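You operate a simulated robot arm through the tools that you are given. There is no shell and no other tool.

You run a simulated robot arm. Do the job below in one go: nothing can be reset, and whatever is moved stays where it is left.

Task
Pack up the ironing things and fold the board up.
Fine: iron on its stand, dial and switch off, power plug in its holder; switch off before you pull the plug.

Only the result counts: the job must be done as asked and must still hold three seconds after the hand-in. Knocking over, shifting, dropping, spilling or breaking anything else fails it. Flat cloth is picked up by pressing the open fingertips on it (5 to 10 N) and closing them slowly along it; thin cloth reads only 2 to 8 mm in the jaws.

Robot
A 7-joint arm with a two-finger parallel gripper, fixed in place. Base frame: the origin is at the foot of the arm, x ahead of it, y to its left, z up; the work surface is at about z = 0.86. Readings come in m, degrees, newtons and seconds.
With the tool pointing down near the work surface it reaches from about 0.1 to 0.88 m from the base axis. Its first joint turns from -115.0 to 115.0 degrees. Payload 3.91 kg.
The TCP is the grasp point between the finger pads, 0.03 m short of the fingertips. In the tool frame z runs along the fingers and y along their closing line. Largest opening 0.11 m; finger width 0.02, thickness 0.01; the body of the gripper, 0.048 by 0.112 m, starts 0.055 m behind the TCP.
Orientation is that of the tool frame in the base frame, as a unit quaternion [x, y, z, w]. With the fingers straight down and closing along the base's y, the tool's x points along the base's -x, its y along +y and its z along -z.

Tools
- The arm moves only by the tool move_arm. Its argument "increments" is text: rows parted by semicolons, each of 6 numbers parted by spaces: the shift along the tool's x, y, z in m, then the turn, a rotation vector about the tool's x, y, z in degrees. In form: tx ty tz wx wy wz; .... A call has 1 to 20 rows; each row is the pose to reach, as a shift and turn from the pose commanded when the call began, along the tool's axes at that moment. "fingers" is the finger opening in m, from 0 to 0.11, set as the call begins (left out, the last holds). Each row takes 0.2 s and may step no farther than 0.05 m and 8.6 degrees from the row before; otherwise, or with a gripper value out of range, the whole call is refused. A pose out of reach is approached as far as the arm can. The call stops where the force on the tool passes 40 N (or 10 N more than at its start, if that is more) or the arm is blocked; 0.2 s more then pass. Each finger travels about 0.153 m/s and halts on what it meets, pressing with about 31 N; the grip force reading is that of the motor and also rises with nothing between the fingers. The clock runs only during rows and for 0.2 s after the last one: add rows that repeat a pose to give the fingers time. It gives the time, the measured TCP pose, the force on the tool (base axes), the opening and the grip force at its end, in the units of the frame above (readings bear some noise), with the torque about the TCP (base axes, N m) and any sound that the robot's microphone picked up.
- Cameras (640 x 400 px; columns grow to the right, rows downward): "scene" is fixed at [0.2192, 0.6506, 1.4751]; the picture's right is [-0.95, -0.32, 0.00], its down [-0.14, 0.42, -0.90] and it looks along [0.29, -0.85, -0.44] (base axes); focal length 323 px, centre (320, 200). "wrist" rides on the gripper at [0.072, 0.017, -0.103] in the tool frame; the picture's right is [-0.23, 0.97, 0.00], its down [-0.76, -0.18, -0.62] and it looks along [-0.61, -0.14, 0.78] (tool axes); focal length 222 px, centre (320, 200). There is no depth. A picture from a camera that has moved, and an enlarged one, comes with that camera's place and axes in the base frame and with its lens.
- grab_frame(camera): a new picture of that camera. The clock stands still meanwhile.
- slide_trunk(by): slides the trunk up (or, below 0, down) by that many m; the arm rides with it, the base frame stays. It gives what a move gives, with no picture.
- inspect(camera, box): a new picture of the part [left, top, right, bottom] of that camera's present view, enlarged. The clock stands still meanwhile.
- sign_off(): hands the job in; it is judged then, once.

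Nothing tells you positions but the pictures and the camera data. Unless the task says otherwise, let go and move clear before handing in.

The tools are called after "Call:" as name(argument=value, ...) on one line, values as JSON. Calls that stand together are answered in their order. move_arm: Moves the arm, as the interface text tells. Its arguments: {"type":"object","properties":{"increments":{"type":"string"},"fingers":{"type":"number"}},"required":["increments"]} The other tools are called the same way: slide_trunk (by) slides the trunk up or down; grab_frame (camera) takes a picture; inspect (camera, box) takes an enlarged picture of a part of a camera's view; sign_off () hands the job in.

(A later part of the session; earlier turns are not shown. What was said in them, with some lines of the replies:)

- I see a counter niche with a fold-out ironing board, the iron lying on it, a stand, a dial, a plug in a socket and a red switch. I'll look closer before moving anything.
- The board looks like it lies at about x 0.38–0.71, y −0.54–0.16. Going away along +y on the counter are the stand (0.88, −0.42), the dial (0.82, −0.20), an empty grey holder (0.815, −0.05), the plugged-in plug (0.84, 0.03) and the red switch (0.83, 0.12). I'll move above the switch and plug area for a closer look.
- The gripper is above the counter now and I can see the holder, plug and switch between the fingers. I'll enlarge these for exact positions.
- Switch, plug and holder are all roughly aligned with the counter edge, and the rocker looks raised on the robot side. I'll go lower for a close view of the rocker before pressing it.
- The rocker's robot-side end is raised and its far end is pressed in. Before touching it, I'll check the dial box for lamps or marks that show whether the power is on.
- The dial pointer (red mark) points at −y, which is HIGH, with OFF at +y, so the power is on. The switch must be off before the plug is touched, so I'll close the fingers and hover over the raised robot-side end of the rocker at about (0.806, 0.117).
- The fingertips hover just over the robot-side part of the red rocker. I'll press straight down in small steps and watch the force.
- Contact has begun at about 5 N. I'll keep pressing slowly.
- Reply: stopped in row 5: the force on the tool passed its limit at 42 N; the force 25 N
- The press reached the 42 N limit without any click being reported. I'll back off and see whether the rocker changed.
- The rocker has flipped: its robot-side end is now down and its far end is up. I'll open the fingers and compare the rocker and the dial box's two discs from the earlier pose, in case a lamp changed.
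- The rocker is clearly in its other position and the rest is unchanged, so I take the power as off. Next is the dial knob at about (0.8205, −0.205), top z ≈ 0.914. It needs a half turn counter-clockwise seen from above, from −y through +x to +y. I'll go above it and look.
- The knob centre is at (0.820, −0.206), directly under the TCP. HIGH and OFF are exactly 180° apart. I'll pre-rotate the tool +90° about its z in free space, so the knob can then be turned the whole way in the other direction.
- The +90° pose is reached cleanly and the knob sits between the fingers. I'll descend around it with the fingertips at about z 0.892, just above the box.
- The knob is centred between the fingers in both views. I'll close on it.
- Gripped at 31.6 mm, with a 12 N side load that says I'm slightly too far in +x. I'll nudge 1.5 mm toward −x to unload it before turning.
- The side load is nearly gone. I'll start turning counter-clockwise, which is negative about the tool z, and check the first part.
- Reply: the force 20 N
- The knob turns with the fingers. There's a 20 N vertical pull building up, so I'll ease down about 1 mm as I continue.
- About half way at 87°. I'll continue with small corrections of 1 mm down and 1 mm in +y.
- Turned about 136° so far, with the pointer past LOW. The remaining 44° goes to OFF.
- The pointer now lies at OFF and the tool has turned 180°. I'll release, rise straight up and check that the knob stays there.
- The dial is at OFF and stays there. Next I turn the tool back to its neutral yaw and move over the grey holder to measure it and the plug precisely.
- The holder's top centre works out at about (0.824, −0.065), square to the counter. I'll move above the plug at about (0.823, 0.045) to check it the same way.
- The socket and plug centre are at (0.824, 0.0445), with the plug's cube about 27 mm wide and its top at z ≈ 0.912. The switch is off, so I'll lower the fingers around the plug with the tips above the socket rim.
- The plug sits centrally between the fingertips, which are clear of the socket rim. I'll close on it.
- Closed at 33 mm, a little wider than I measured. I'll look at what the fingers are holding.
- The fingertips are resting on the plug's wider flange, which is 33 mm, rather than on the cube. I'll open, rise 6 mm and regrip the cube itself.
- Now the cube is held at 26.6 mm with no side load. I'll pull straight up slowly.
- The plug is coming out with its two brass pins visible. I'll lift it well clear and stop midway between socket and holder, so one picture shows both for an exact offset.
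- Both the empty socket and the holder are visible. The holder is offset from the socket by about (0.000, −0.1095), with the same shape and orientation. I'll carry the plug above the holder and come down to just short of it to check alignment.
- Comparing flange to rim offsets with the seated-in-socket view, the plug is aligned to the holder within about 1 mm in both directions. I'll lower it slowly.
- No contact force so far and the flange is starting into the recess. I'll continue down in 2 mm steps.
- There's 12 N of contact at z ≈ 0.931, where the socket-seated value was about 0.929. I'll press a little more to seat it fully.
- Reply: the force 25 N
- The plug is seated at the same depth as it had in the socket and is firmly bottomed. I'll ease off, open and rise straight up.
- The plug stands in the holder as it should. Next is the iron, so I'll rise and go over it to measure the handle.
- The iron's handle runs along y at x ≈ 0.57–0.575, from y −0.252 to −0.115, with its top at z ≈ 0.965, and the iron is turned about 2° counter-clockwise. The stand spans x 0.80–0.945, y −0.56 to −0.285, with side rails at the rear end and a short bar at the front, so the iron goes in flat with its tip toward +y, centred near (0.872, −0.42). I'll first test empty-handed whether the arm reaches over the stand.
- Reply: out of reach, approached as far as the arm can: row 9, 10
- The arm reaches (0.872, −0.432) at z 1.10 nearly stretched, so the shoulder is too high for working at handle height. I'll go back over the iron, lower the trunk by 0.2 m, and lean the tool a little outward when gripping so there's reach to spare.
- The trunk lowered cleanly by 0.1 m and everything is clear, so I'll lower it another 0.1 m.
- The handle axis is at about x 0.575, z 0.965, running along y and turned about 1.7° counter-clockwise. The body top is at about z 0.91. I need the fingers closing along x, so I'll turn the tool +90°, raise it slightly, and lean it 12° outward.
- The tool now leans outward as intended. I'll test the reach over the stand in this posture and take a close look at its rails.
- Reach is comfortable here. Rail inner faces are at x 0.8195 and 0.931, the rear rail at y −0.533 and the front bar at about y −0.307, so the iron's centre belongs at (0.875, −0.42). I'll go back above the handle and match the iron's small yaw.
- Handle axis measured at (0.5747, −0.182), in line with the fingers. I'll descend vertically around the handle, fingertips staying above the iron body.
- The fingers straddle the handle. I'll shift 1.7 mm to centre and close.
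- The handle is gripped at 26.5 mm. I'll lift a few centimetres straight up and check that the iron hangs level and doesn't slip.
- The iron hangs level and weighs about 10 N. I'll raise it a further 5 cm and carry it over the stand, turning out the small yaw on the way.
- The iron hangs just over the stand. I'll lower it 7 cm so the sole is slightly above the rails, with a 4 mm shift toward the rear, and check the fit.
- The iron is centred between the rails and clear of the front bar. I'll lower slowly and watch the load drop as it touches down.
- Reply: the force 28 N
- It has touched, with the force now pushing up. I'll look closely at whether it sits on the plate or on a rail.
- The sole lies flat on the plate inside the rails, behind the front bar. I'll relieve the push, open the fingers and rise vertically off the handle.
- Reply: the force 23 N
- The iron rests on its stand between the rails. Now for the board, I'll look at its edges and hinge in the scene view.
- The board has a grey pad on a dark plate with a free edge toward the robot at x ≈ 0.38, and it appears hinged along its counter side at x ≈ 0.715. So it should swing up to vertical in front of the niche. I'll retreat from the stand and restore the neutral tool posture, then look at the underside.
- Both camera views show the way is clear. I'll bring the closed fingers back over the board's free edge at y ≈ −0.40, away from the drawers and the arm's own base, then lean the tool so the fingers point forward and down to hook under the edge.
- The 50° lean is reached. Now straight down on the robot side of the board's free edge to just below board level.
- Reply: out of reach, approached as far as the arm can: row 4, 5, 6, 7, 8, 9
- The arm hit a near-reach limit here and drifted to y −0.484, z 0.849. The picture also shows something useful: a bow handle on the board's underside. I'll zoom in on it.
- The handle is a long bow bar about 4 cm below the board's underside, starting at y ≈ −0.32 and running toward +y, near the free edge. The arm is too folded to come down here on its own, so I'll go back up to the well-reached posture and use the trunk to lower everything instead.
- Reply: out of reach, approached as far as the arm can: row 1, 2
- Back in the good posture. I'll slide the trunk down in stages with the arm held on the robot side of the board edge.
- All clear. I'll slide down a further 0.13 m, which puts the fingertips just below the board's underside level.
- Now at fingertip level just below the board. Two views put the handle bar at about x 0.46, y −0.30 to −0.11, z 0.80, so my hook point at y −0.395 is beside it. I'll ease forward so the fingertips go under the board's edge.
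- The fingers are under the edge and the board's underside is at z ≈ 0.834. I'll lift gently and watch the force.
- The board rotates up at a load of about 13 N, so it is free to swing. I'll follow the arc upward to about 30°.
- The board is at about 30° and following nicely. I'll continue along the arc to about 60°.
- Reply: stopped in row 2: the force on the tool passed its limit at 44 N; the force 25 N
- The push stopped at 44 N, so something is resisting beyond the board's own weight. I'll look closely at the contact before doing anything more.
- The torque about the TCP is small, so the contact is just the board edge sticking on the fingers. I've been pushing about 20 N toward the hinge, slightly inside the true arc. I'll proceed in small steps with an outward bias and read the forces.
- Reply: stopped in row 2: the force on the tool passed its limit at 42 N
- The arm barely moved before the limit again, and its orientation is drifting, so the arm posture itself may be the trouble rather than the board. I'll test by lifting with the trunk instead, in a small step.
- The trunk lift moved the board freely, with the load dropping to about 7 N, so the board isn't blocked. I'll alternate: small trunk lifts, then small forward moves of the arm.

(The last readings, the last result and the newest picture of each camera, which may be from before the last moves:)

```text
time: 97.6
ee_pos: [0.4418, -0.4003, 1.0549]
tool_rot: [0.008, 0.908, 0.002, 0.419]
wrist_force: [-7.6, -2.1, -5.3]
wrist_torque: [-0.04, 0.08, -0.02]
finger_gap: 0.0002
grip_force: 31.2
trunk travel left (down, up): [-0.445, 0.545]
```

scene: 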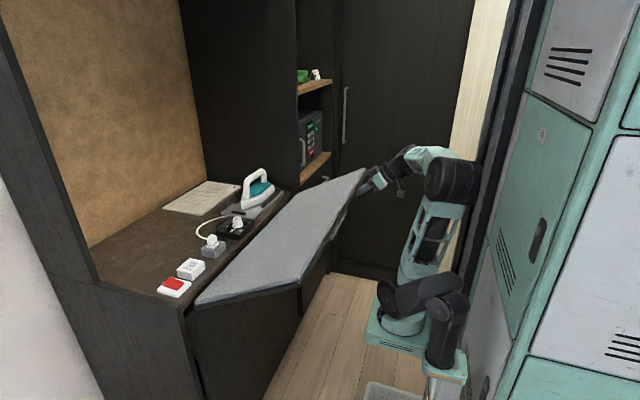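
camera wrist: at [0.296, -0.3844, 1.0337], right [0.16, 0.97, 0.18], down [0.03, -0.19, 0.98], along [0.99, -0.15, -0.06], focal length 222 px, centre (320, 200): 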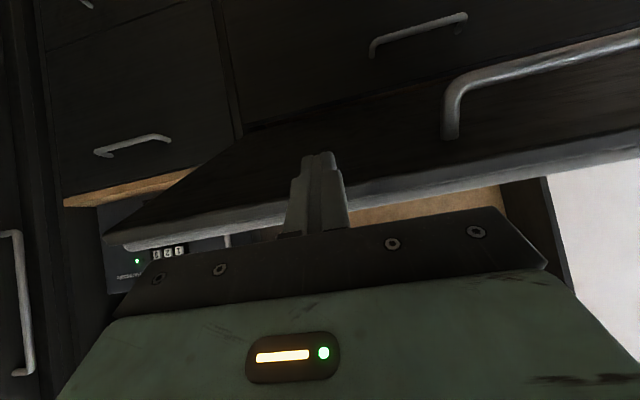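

This works smoothly with loads under 10 N. I'll continue the alternation toward 60°.

Call:
slide_trunk(by=0.02)

Call:
move_arm(increments="-0.0043 0 0.0051 0 0 0; -0.0086 0 0.0102 0 0 0; -0.0129 0 0.0153 0 0 0")

Call:
slide_trunk(by=0.02)

Call:
move_arm(increments="-0.0043 0 0.0051 0 0 0; -0.0086 0 0.0102 0 0 0; -0.0129 0 0.0153 0 0 0; -0.0154 0 0.0184 0 0 0")

Call:
grab_frame(camera="scene")

Call:
grab_frame(camera="wrist")

```text
time: 98.3
ee_pos: [0.4424, -0.4001, 1.0738]
tool_rot: [0.006, 0.908, 0.004, 0.418]
wrist_force: [-4.6, 2.9, -5.6]
wrist_torque: [0.04, 0.19, 0.12]
finger_gap: 0.0002
grip_force: 31.3
trunk travel left (down, up): [-0.465, 0.525]
```

```text
time: 99.1
ee_pos: [0.462, -0.4011, 1.0737]
tool_rot: [0.006, 0.908, 0.004, 0.418]
wrist_force: [-9.0, -0.2, -3.4]
wrist_torque: [-0.03, 0.21, 0.01]
finger_gap: 0.0
grip_force: 31.2
trunk travel left (down, up): [-0.465, 0.525]
```

```text
time: 99.7
ee_pos: [0.4629, -0.4012, 1.0937]
tool_rot: [0.006, 0.908, 0.003, 0.418]
wrist_force: [-3.7, 2.0, -5.2]
wrist_torque: [0.04, 0.19, 0.11]
finger_gap: 0.0002
grip_force: 31.1
trunk travel left (down, up): [-0.485, 0.505]
```

```text
time: 100.7
ee_pos: [0.4869, -0.4009, 1.0941]
tool_rot: [0.007, 0.908, 0.003, 0.418]
wrist_force: [-6.7, -0.1, -2.0]
wrist_torque: [-0.02, 0.17, 0.02]
finger_gap: 0.0
grip_force: 31.0
trunk travel left (down, up): [-0.485, 0.505]
```

```text
taken
```

scene: 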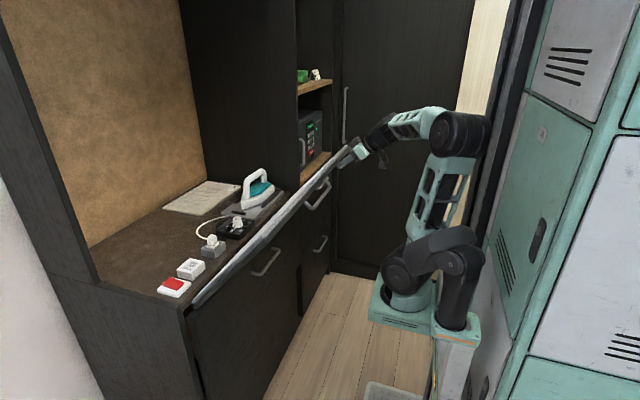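

```text
taken
camera wrist: at [0.3622, -0.3843, 1.1063], right [0.16, 0.97, 0.18], down [0.02, -0.19, 0.98], along [0.99, -0.15, -0.05], focal length 222 px, centre (320, 200)
```

wrist: 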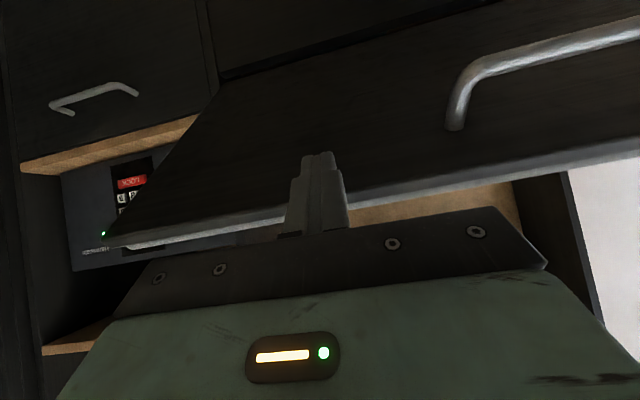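

The board is at about 50°. Loads are low, so I'll go on up and forward.

Call:
slide_trunk(by=0.02)

Call:
move_arm(increments="-0.0064 0 0.0077 0 0 0; -0.0129 0 0.0153 0 0 0; -0.0193 0 0.023 0 0 0; -0.0231 0 0.0276 0 0 0")

Call:
slide_trunk(by=0.02)

Call:
move_arm(increments="-0.0064 0 0.0077 0 0 0; -0.0129 0 0.0153 0 0 0; -0.0193 0 0.023 0 0 0; -0.0257 0 0.0306 0 0 0")

Call:
grab_frame(camera="scene")

Call:
grab_frame(camera="wrist")

```text
time: 101.4
ee_pos: [0.4875, -0.4013, 1.1134]
tool_rot: [0.007, 0.908, 0.003, 0.418]
wrist_force: [-5.0, 1.7, -3.8]
wrist_torque: [0.09, 0.18, 0.1]
finger_gap: 0.0
grip_force: 30.6
trunk travel left (down, up): [-0.505, 0.485]
```

```text
time: 102.4
ee_pos: [0.5235, -0.4013, 1.1143]
tool_rot: [0.007, 0.909, 0.002, 0.417]
wrist_force: [-4.8, -0.3, -2.8]
wrist_torque: [0.01, 0.11, -0.01]
finger_gap: 0.0003
grip_force: 31.0
trunk travel left (down, up): [-0.505, 0.485]
```

```text
time: 103.1
ee_pos: [0.5234, -0.4016, 1.1348]
tool_rot: [0.007, 0.908, 0.002, 0.418]
wrist_force: [-3.2, 1.0, -2.8]
wrist_torque: [0.04, 0.1, 0.06]
finger_gap: 0.0
grip_force: 31.3
trunk travel left (down, up): [-0.525, 0.465]
```

```text
time: 104.1
ee_pos: [0.5639, -0.4035, 1.1326]
tool_rot: [0.007, 0.909, 0.003, 0.417]
wrist_force: [-4.1, -0.6, -0.5]
wrist_torque: [0.02, 0.06, 0.01]
finger_gap: 0.0
grip_force: 30.7
trunk travel left (down, up): [-0.525, 0.465]
```

```text
taken
```

scene: 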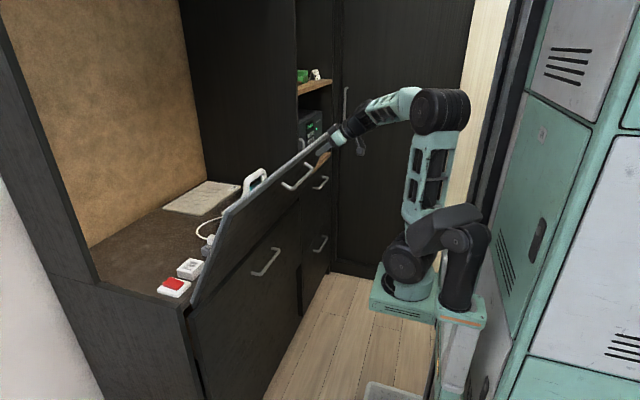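

```text
taken
camera wrist: at [0.4401, -0.385, 1.1441], right [0.16, 0.97, 0.18], down [0.02, -0.19, 0.98], along [0.99, -0.15, -0.05], focal length 222 px, centre (320, 200)
```

wrist: 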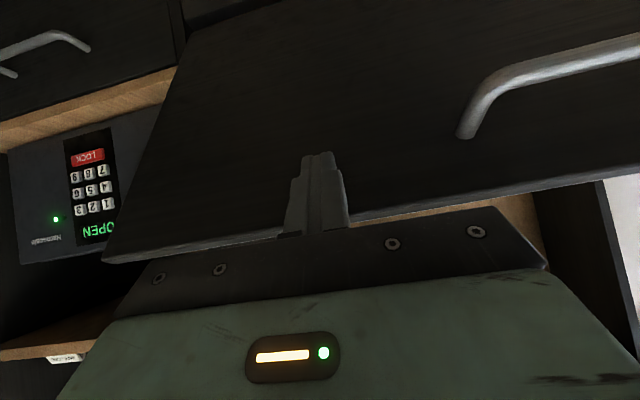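

The board is at about 70° and only lightly resting on the fingertips. I'll push forward from here in small steps to bring it upright.

Call:
move_arm(increments="-0.0064 0 0.0077 0 0 0; -0.0129 0 0.0153 0 0 0; -0.0193 0 0.023 0 0 0; -0.0257 0 0.0306 0 0 0; -0.0321 0 0.0383 0 0 0")

Call:
move_arm(increments="-0.0064 0 0.0077 0 0 0; -0.0129 0 0.0153 0 0 0; -0.0193 0 0.023 0 0 0")

Call:
grab_frame(camera="scene")

Call:
grab_frame(camera="wrist")

```text
time: 105.3
ee_pos: [0.6135, -0.4009, 1.1317]
tool_rot: [0.006, 0.909, 0.003, 0.417]
wrist_force: [-2.5, 0.2, -0.6]
wrist_torque: [0.01, 0.04, 0.04]
finger_gap: 0.0
grip_force: 31.1
trunk travel left (down, up): [-0.525, 0.465]
```

```text
time: 106.1
ee_pos: [0.6439, -0.4023, 1.1316]
tool_rot: [0.007, 0.909, 0.002, 0.417]
wrist_force: [-2.8, 0.6, 0.9]
wrist_torque: [-0.01, -0.01, 0.0]
finger_gap: 0.0
grip_force: 31.0
trunk travel left (down, up): [-0.525, 0.465]
```

```text
taken
```

scene: 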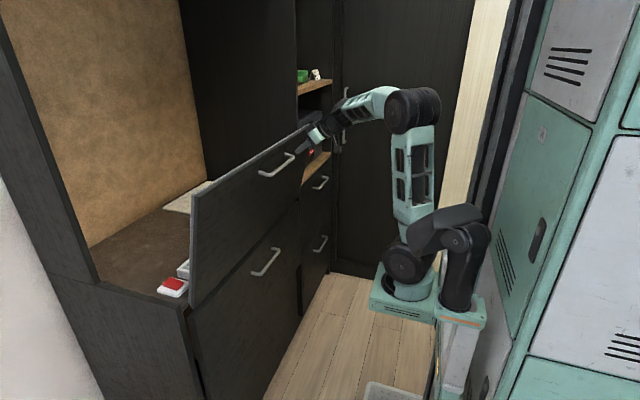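

```text
taken
camera wrist: at [0.5189, -0.3856, 1.1441], right [0.16, 0.97, 0.18], down [0.02, -0.19, 0.98], along [0.99, -0.15, -0.05], focal length 222 px, centre (320, 200)
```

wrist: 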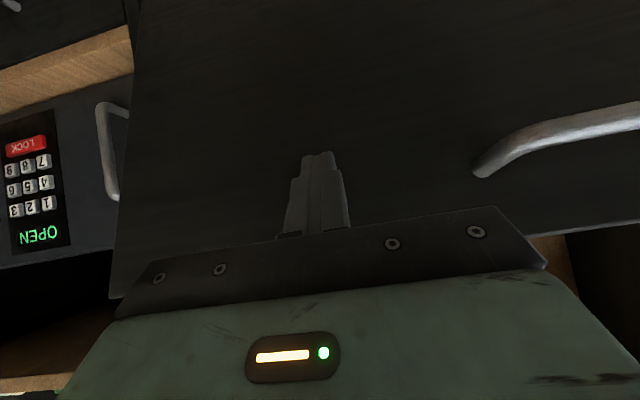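

The board is almost upright, filling the front of the niche. I'll keep pushing gently in 1 cm steps and watch for a stop or catch.

Call:
move_arm(increments="-0.0064 0 0.0077 0 0 0; -0.0129 0 0.0153 0 0 0; -0.0161 0 0.0192 0 0 0")

Call:
inspect(camera="scene", box=[150, 110, 370, 320])

```text
time: 106.9
ee_pos: [0.6676, -0.4018, 1.1317]
tool_rot: [0.008, 0.909, 0.003, 0.417]
wrist_force: [-0.7, 0.3, -0.2]
wrist_torque: [-0.03, 0.05, 0.04]
finger_gap: 0.0
grip_force: 31.3
trunk travel left (down, up): [-0.525, 0.465]
```

```text
1.90 times, centred on (260, 215) of scene
camera zoom: at [0.2192, 0.6506, 1.4751], right [-0.95, -0.32, 0.0], down [-0.14, 0.42, -0.9], along [0.29, -0.85, -0.44], focal length 616 px, centre (434, 171)
```

zoom: 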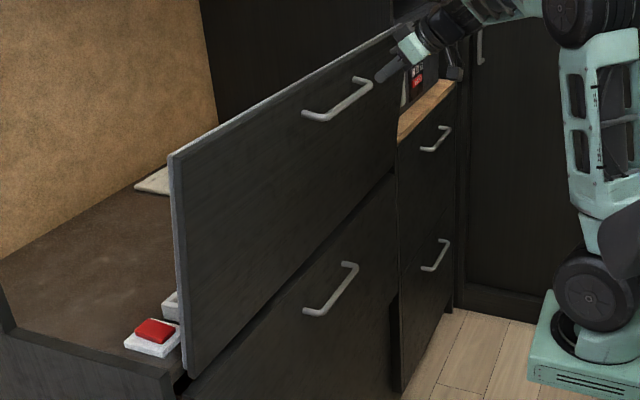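

The board is nearly vertical and the contact force is close to zero. I'll check its exact angle and whether it has reached a stop.

Call:
inspect(camera="scene", box=[150, 170, 250, 320])

Call:
inspect(camera="scene", box=[260, 100, 360, 180])

Call:
grab_frame(camera="wrist")

```text
2.67 times, centred on (200, 245) of scene
camera zoom: at [0.2192, 0.6506, 1.4751], right [-0.95, -0.32, 0.0], down [-0.14, 0.42, -0.9], along [0.29, -0.85, -0.44], focal length 862 px, centre (640, 80)
```

zoom: 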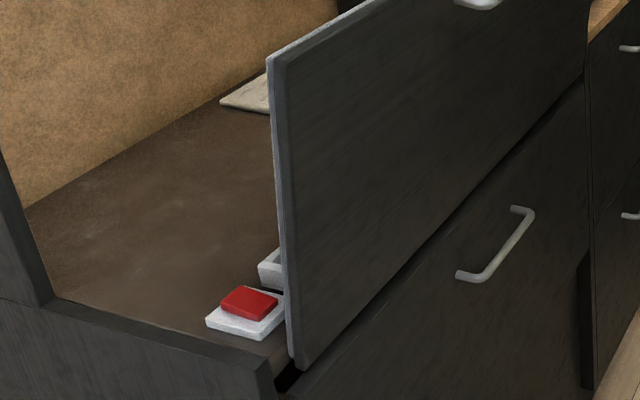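

```text
5.00 times, centred on (310, 140) of scene
camera zoom: at [0.2192, 0.6506, 1.4751], right [-0.95, -0.32, 0.0], down [-0.14, 0.42, -0.9], along [0.29, -0.85, -0.44], focal length 1616 px, centre (370, 500)
```

zoom: 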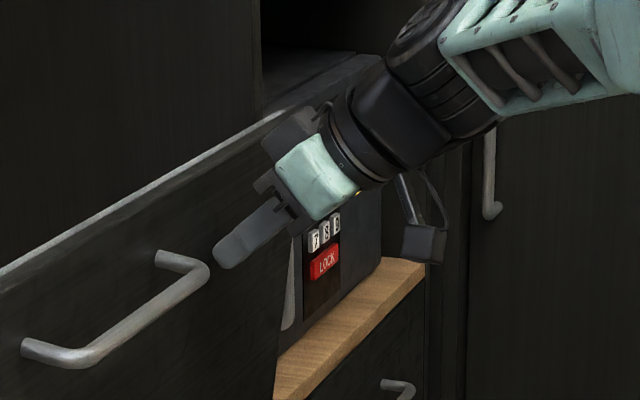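

```text
taken
camera wrist: at [0.5439, -0.3847, 1.1442], right [0.16, 0.97, 0.18], down [0.02, -0.19, 0.98], along [0.99, -0.15, -0.05], focal length 222 px, centre (320, 200)
```

wrist: 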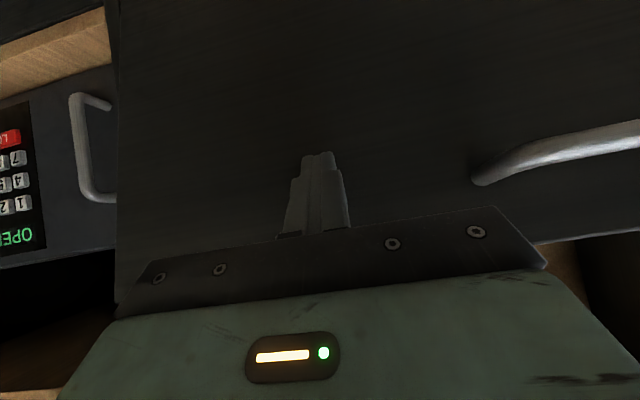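

The board still leans about 9° toward the robot, so its hinge line must be nearer x 0.733. I'll keep pushing forward in small steps until it meets a stop.

Call:
move_arm(increments="-0.0064 0 0.0077 0 0 0; -0.0129 0 0.0153 0 0 0; -0.0129 0 0.0153 0 0 0")

Call:
move_arm(increments="-0.0032 0 0.0038 0 0 0; -0.0064 0 0.0077 0 0 0; -0.0096 0 0.0115 0 0 0; -0.0096 0 0.0115 0 0 0")

Call:
inspect(camera="scene", box=[150, 170, 250, 320])

```text
time: 107.7
ee_pos: [0.6876, -0.4035, 1.1325]
tool_rot: [0.007, 0.909, 0.002, 0.418]
wrist_force: [-0.4, -0.4, -0.2]
wrist_torque: [0.01, 0.02, -0.01]
finger_gap: 0.0
grip_force: 31.1
trunk travel left (down, up): [-0.525, 0.465]
```

```text
time: 108.7
ee_pos: [0.7039, -0.4018, 1.1305]
tool_rot: [0.007, 0.909, 0.002, 0.417]
wrist_force: [0.7, 0.7, -0.3]
wrist_torque: [-0.01, 0.02, 0.03]
finger_gap: 0.0
grip_force: 31.2
trunk travel left (down, up): [-0.525, 0.465]
```

```text
2.67 times, centred on (200, 245) of scene
camera zoom: at [0.2192, 0.6506, 1.4751], right [-0.95, -0.32, 0.0], down [-0.14, 0.42, -0.9], along [0.29, -0.85, -0.44], focal length 862 px, centre (640, 80)
```

zoom: 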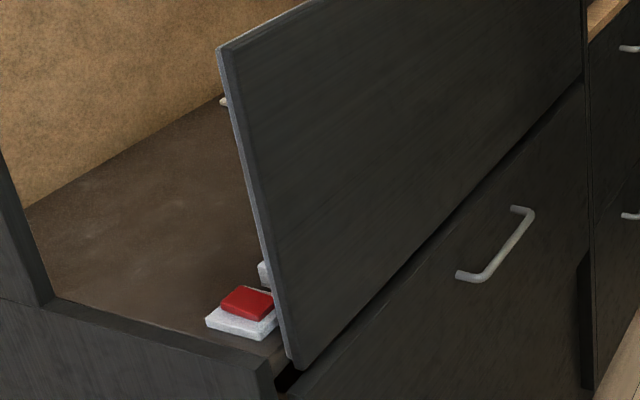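

The board is now essentially vertical, with its underside at x ≈ 0.732, and no force on the fingers. I'll hold still briefly and see whether it stays, drifts or has a catch.

Call:
move_arm(increments="0 0 0 0 0 0; 0 0 0 0 0 0; 0 0 0 0 0 0; 0 0 0 0 0 0; 0 0 0 0 0 0")

Call:
inspect(camera="scene", box=[150, 170, 250, 320])

Call:
inspect(camera="scene", box=[250, 90, 350, 170])

Call:
grab_frame(camera="scene")

```text
time: 109.9
ee_pos: [0.7037, -0.4028, 1.1305]
tool_rot: [0.006, 0.909, 0.004, 0.417]
wrist_force: [-0.7, 0.3, -0.3]
wrist_torque: [-0.01, 0.03, 0.02]
finger_gap: 0.0
grip_force: 31.1
trunk travel left (down, up): [-0.525, 0.465]
```

```text
2.67 times, centred on (200, 245) of scene
camera zoom: at [0.2192, 0.6506, 1.4751], right [-0.95, -0.32, 0.0], down [-0.14, 0.42, -0.9], along [0.29, -0.85, -0.44], focal length 862 px, centre (640, 80)
```

zoom: 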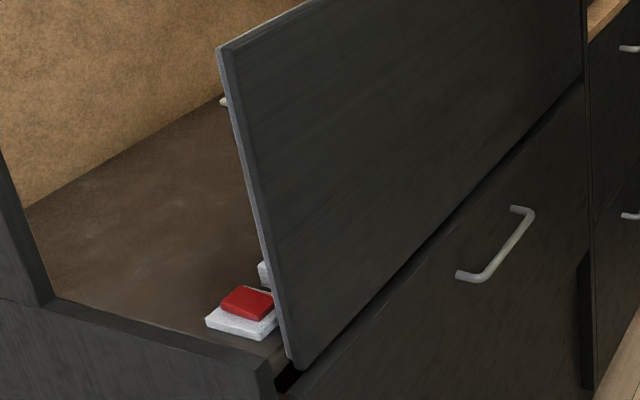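

```text
5.00 times, centred on (300, 130) of scene
camera zoom: at [0.2192, 0.6506, 1.4751], right [-0.95, -0.32, 0.0], down [-0.14, 0.42, -0.9], along [0.29, -0.85, -0.44], focal length 1616 px, centre (420, 550)
```

zoom: 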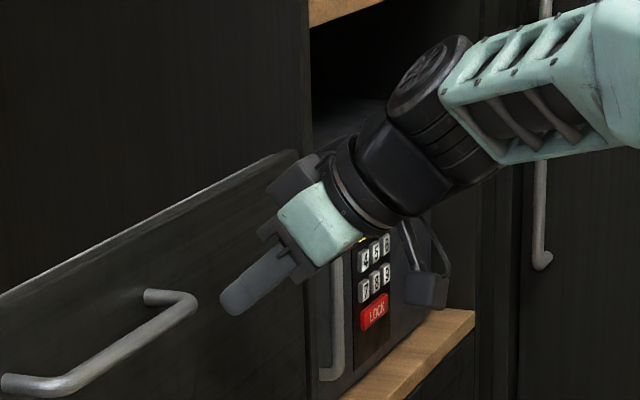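

```text
taken
```

scene: 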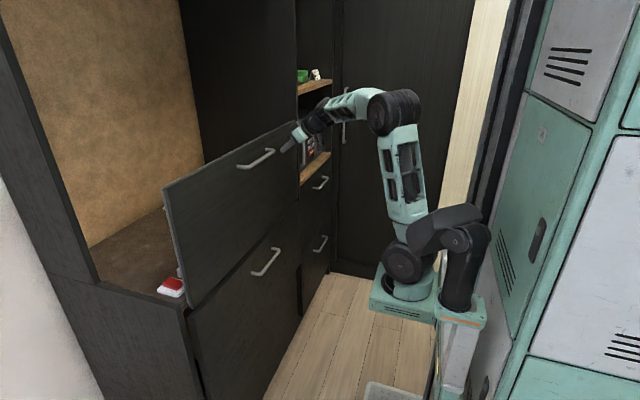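

The board stays vertical, flush with the drawer front below. A very gentle extra push will tell whether it's against its stop.

Call:
move_arm(increments="-0.0019 0 0.0023 0 0 0; -0.0039 0 0.0046 0 0 0; -0.0039 0 0.0046 0 0 0")

Call:
inspect(camera="scene", box=[150, 170, 250, 320])

Call:
inspect(camera="wrist", box=[220, 100, 420, 240])

```text
time: 110.7
ee_pos: [0.7103, -0.4023, 1.1308]
tool_rot: [0.007, 0.909, 0.003, 0.418]
wrist_force: [-0.3, 0.3, -0.1]
wrist_torque: [-0.02, -0.01, 0.01]
finger_gap: 0.0
grip_force: 31.2
trunk travel left (down, up): [-0.525, 0.465]
```

```text
2.67 times, centred on (200, 245) of scene
camera zoom: at [0.2192, 0.6506, 1.4751], right [-0.95, -0.32, 0.0], down [-0.14, 0.42, -0.9], along [0.29, -0.85, -0.44], focal length 862 px, centre (640, 80)
```

zoom: 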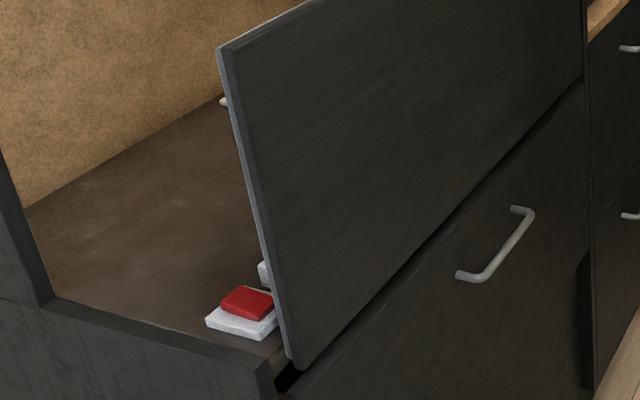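

```text
2.86 times, centred on (320, 170) of wrist
camera zoom: at [0.5843, -0.3857, 1.1437], right [0.16, 0.97, 0.18], down [0.02, -0.19, 0.98], along [0.99, -0.15, -0.05], focal length 635 px, centre (320, 286)
```

zoom: 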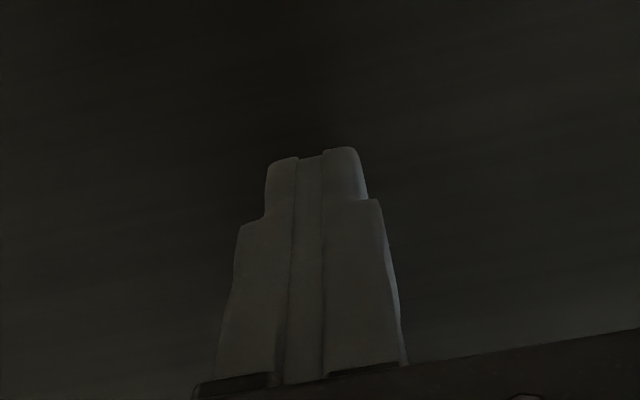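

The fingers are not even touching now, so the board has settled upright by itself ahead of them. I'll advance a few more millimetres until contact, to press it home lightly and confirm it's firm.

Call:
move_arm(increments="-0.0019 0 0.0023 0 0 0; -0.0039 0 0.0046 0 0 0; -0.0058 0 0.0069 0 0 0; -0.0077 0 0.0092 0 0 0")

Call:
inspect(camera="scene", box=[150, 170, 250, 320])

Call:
inspect(camera="scene", box=[250, 90, 350, 170])

```text
time: 111.4
ee_pos: [0.7105, -0.4027, 1.1311]
tool_rot: [0.006, 0.91, 0.004, 0.415]
wrist_force: [-21.8, 7.7, 5.6]
wrist_torque: [0.23, 0.12, 0.21]
finger_gap: 0.0
grip_force: 30.8
trunk travel left (down, up): [-0.525, 0.465]
stopped in row 3: the force on the tool passed its limit at 46 N (the readings are from after the stop); the commanded pose is now the measured one
```

```text
2.67 times, centred on (200, 245) of scene
camera zoom: at [0.2192, 0.6506, 1.4751], right [-0.95, -0.32, 0.0], down [-0.14, 0.42, -0.9], along [0.29, -0.85, -0.44], focal length 862 px, centre (640, 80)
```

zoom: 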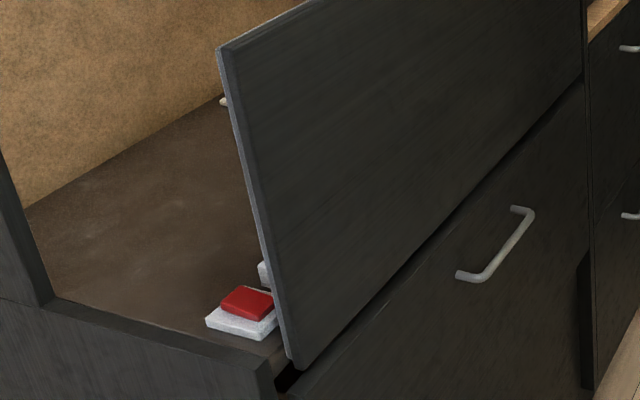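

```text
5.00 times, centred on (300, 130) of scene
camera zoom: at [0.2192, 0.6506, 1.4751], right [-0.95, -0.32, 0.0], down [-0.14, 0.42, -0.9], along [0.29, -0.85, -0.44], focal length 1616 px, centre (420, 550)
```

zoom: 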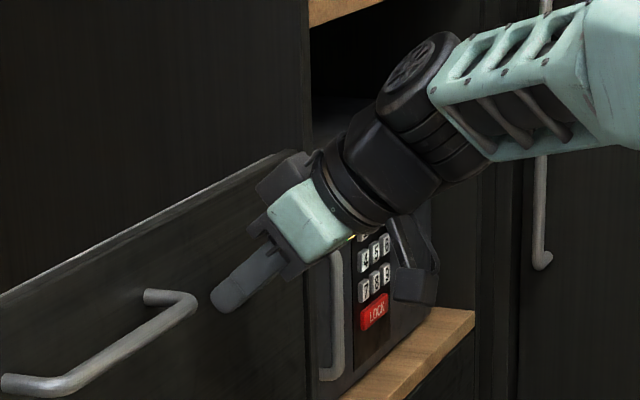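

The board is firm against its stop at 46 N without moving. I'll back away and check that it stays upright with nothing touching it.

Call:
move_arm(increments="0.0064 0 -0.0077 0 0 0; 0.0193 0 -0.023 0 0 0; 0.0386 0 -0.046 0 0 0; 0.0578 0 -0.0689 0 0 0; 0.0771 0 -0.0919 0 0 0; 0.0771 0 -0.0919 0 0 0; 0.0771 0 -0.0919 0 0 0; 0.0771 0 -0.0919 0 0 0")

Call:
grab_frame(camera="scene")

Call:
grab_frame(camera="wrist")

```text
time: 113.2
ee_pos: [0.592, -0.4026, 1.1303]
tool_rot: [0.007, 0.91, 0.004, 0.415]
wrist_force: [-0.4, -0.5, -0.2]
wrist_torque: [0.02, 0.03, 0.01]
finger_gap: 0.0
grip_force: 31.3
trunk travel left (down, up): [-0.525, 0.465]
```

```text
taken
```

scene: 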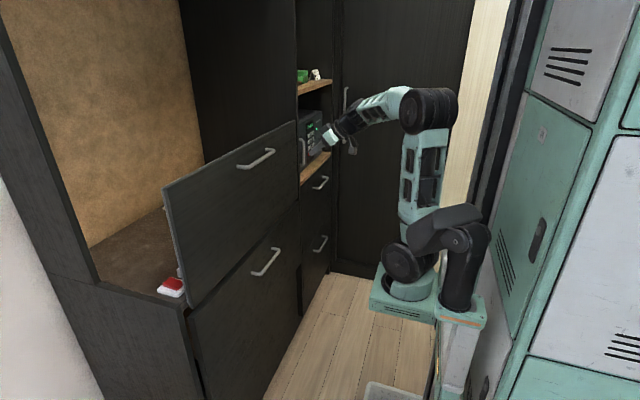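

```text
taken
camera wrist: at [0.4672, -0.3855, 1.1441], right [0.16, 0.97, 0.18], down [0.03, -0.19, 0.98], along [0.99, -0.15, -0.06], focal length 222 px, centre (320, 200)
```

wrist: 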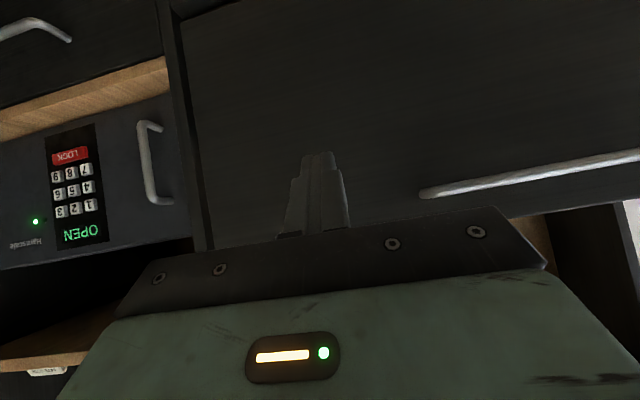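

The board stays up on its own. I'll raise the trunk and look over the board to verify the iron, plug, dial and switch before handing in.

Call:
slide_trunk(by=0.35)

Call:
move_arm(increments="0 0 0 0 8 0; 0 0 0 0 16 0; 0 0 0 0 24 0; 0 0 0 0 32 0; 0 0 0 0 40 0; 0 0 0 0 48 0; 0 0 0 0 48 0")

Call:
grab_frame(camera="wrist")

Call:
grab_frame(camera="scene")

```text
time: 116.6
ee_pos: [0.5919, -0.4023, 1.4808]
tool_rot: [0.006, 0.91, 0.005, 0.415]
wrist_force: [0.0, -0.3, 0.8]
wrist_torque: [-0.05, 0.01, 0.0]
finger_gap: 0.0
grip_force: 30.9
trunk travel left (down, up): [-0.875, 0.115]
```

```text
time: 118.2
ee_pos: [0.5913, -0.4014, 1.4799]
tool_rot: [0.004, 1.0, 0.006, 0.008]
wrist_force: [-0.4, -0.1, -0.5]
wrist_torque: [0.02, 0.03, 0.03]
finger_gap: 0.0
grip_force: 31.0
trunk travel left (down, up): [-0.875, 0.115]
```

```text
taken
camera wrist: at [0.5186, -0.3866, 1.5833], right [0.24, 0.97, 0.02], down [0.75, -0.19, 0.63], along [0.62, -0.14, -0.77], focal length 222 px, centre (320, 200)
```

wrist: 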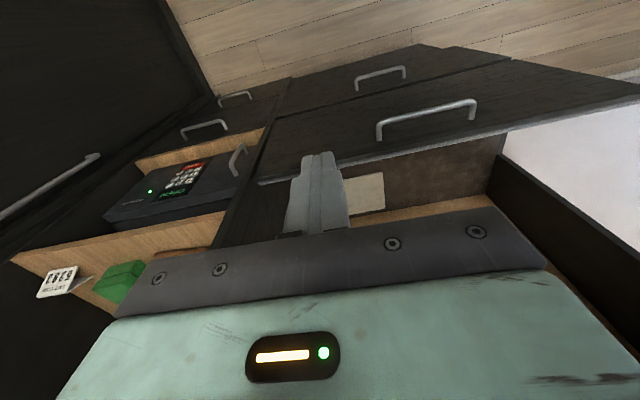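

```text
taken
```

scene: 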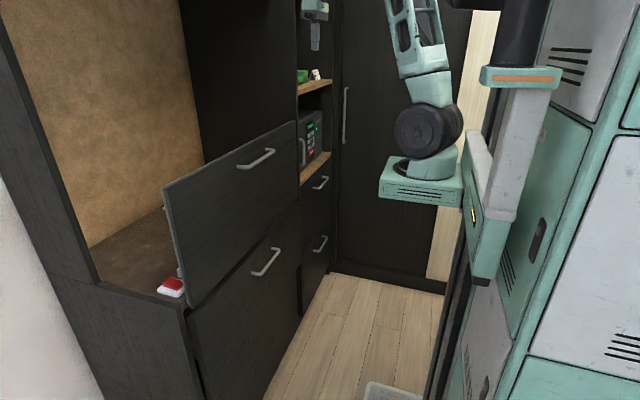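

I'll move the camera forward over the board's top edge to see behind it.

Call:
move_arm(increments="-0.028 0.025 0.01 0 0 0; -0.057 0.05 0.02 0 0 0; -0.085 0.075 0.03 0 0 0; -0.113 0.1 0.04 0 0 0; -0.142 0.125 0.05 0 0 0; -0.17 0.15 0.06 0 0 0; -0.17 0.15 0.06 0 0 0")

Call:
grab_frame(camera="wrist")

Call:
inspect(camera="wrist", box=[180, 60, 480, 240])

```text
time: 119.8
ee_pos: [0.7672, -0.2542, 1.4251]
tool_rot: [0.005, 1.0, 0.006, 0.008]
wrist_force: [0.0, 0.2, -0.1]
wrist_torque: [-0.03, 0.02, -0.02]
finger_gap: 0.0
grip_force: 30.4
trunk travel left (down, up): [-0.875, 0.115]
```

```text
taken
camera wrist: at [0.6943, -0.2385, 1.5277], right [0.24, 0.97, 0.02], down [0.75, -0.19, 0.63], along [0.62, -0.14, -0.77], focal length 222 px, centre (320, 200)
```

wrist: 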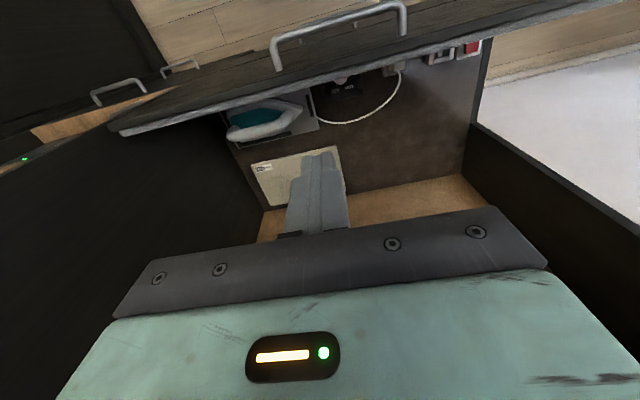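

```text
2.13 times, centred on (330, 150) of wrist
camera zoom: at [0.6943, -0.2385, 1.5277], right [0.24, 0.97, 0.02], down [0.75, -0.19, 0.63], along [0.62, -0.14, -0.77], focal length 474 px, centre (299, 307)
```

zoom: 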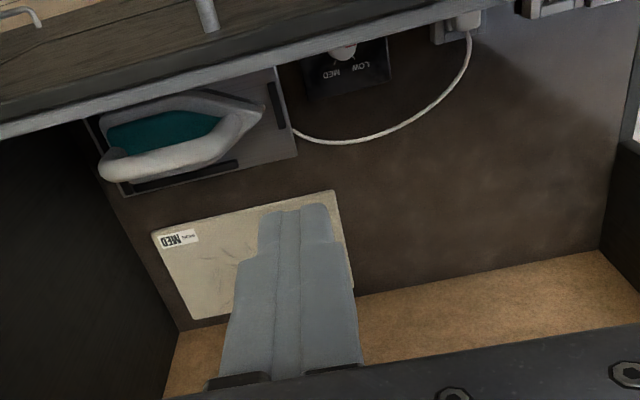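

Everything behind the board is in place: the iron on its stand, the plug in the holder, the dial and the cord undisturbed. I'll withdraw the arm and take a last look at the switch and board.

Call:
move_arm(increments="0.035 0 -0.005 0 0 0; 0.07 0 -0.01 0 0 0; 0.105 0 -0.015 0 0 0; 0.14 0 -0.02 0 0 0; 0.175 0 -0.02 0 0 0; 0.21 0 -0.02 0 0 0; 0.21 0 -0.02 0 0 0", fingers=0.05)

Call:
grab_frame(camera="scene")

Call:
inspect(camera="scene", box=[150, 170, 250, 320])

Call:
inspect(camera="scene", box=[150, 265, 195, 300])

```text
time: 121.4
ee_pos: [0.5506, -0.2509, 1.4426]
tool_rot: [0.004, 1.0, 0.006, 0.009]
wrist_force: [0.8, -0.1, 0.4]
wrist_torque: [-0.01, -0.01, -0.01]
finger_gap: 0.0499
grip_force: 0.1
trunk travel left (down, up): [-0.875, 0.115]
```

```text
taken
```

scene: 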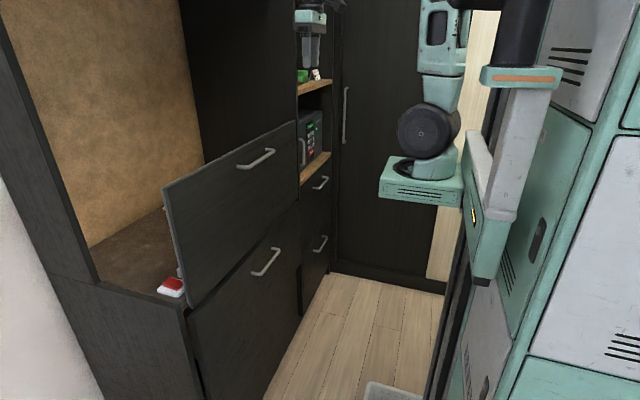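

```text
2.67 times, centred on (200, 245) of scene
camera zoom: at [0.2192, 0.6506, 1.4751], right [-0.95, -0.32, 0.0], down [-0.14, 0.42, -0.9], along [0.29, -0.85, -0.44], focal length 862 px, centre (640, 80)
```

zoom: 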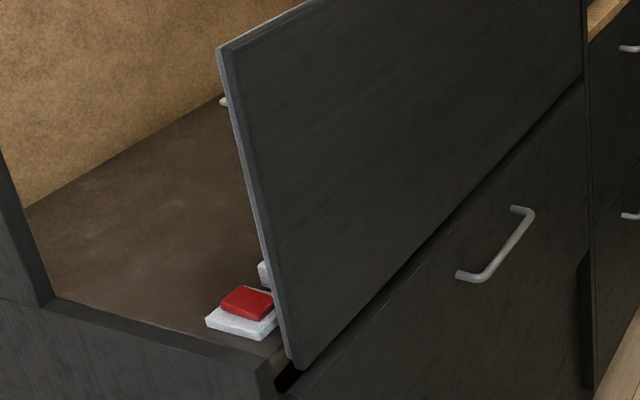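

```text
11.43 times, centred on (172, 282) of scene
camera zoom: at [0.2192, 0.6506, 1.4751], right [-0.95, -0.32, 0.0], down [-0.14, 0.42, -0.9], along [0.29, -0.85, -0.44], focal length 3694 px, centre (2006, -743)
```

zoom: 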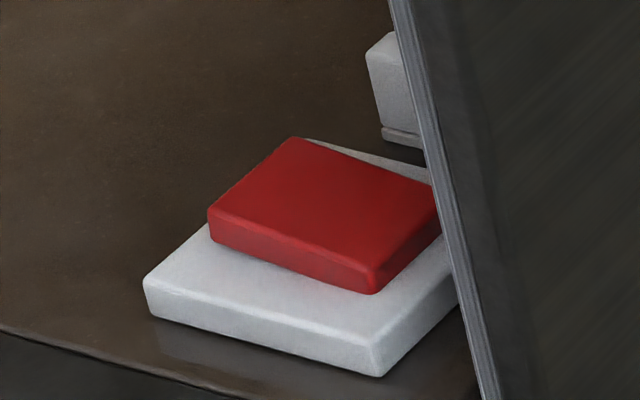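

The board has stood upright for several seconds without contact, the switch is still in its flipped position, and the arm is clear. Iron, dial and plug are all where they should be, so I'm handing in.

Call:
sign_off()

```text
The job is handed in.
```

The ironing things are packed up and the board is folded up. The job is handed in, but the result hasn't been reported back.

- **Switch:** flipped before I touched the plug. It has no markings, so I'm relying on it having started in the on position.
- **Dial:** turned from HIGH to OFF, and it stayed there.
- **Plug:** pulled from the socket and seated in the grey holder.
- **Iron:** flat on its stand, between the rails and behind the front bar.
- **Board:** upright against its stop. A 46 N push didn't move it, and it stayed up on its own for about 8 seconds after I backed the arm away.

Looking over the folded board from above, I saw the iron, plug and cord still in place. The dial's OFF mark was out of view from there. The switch position I confirmed from the room camera. I left the cloth labelled "IRON MED" on the counter where it was.
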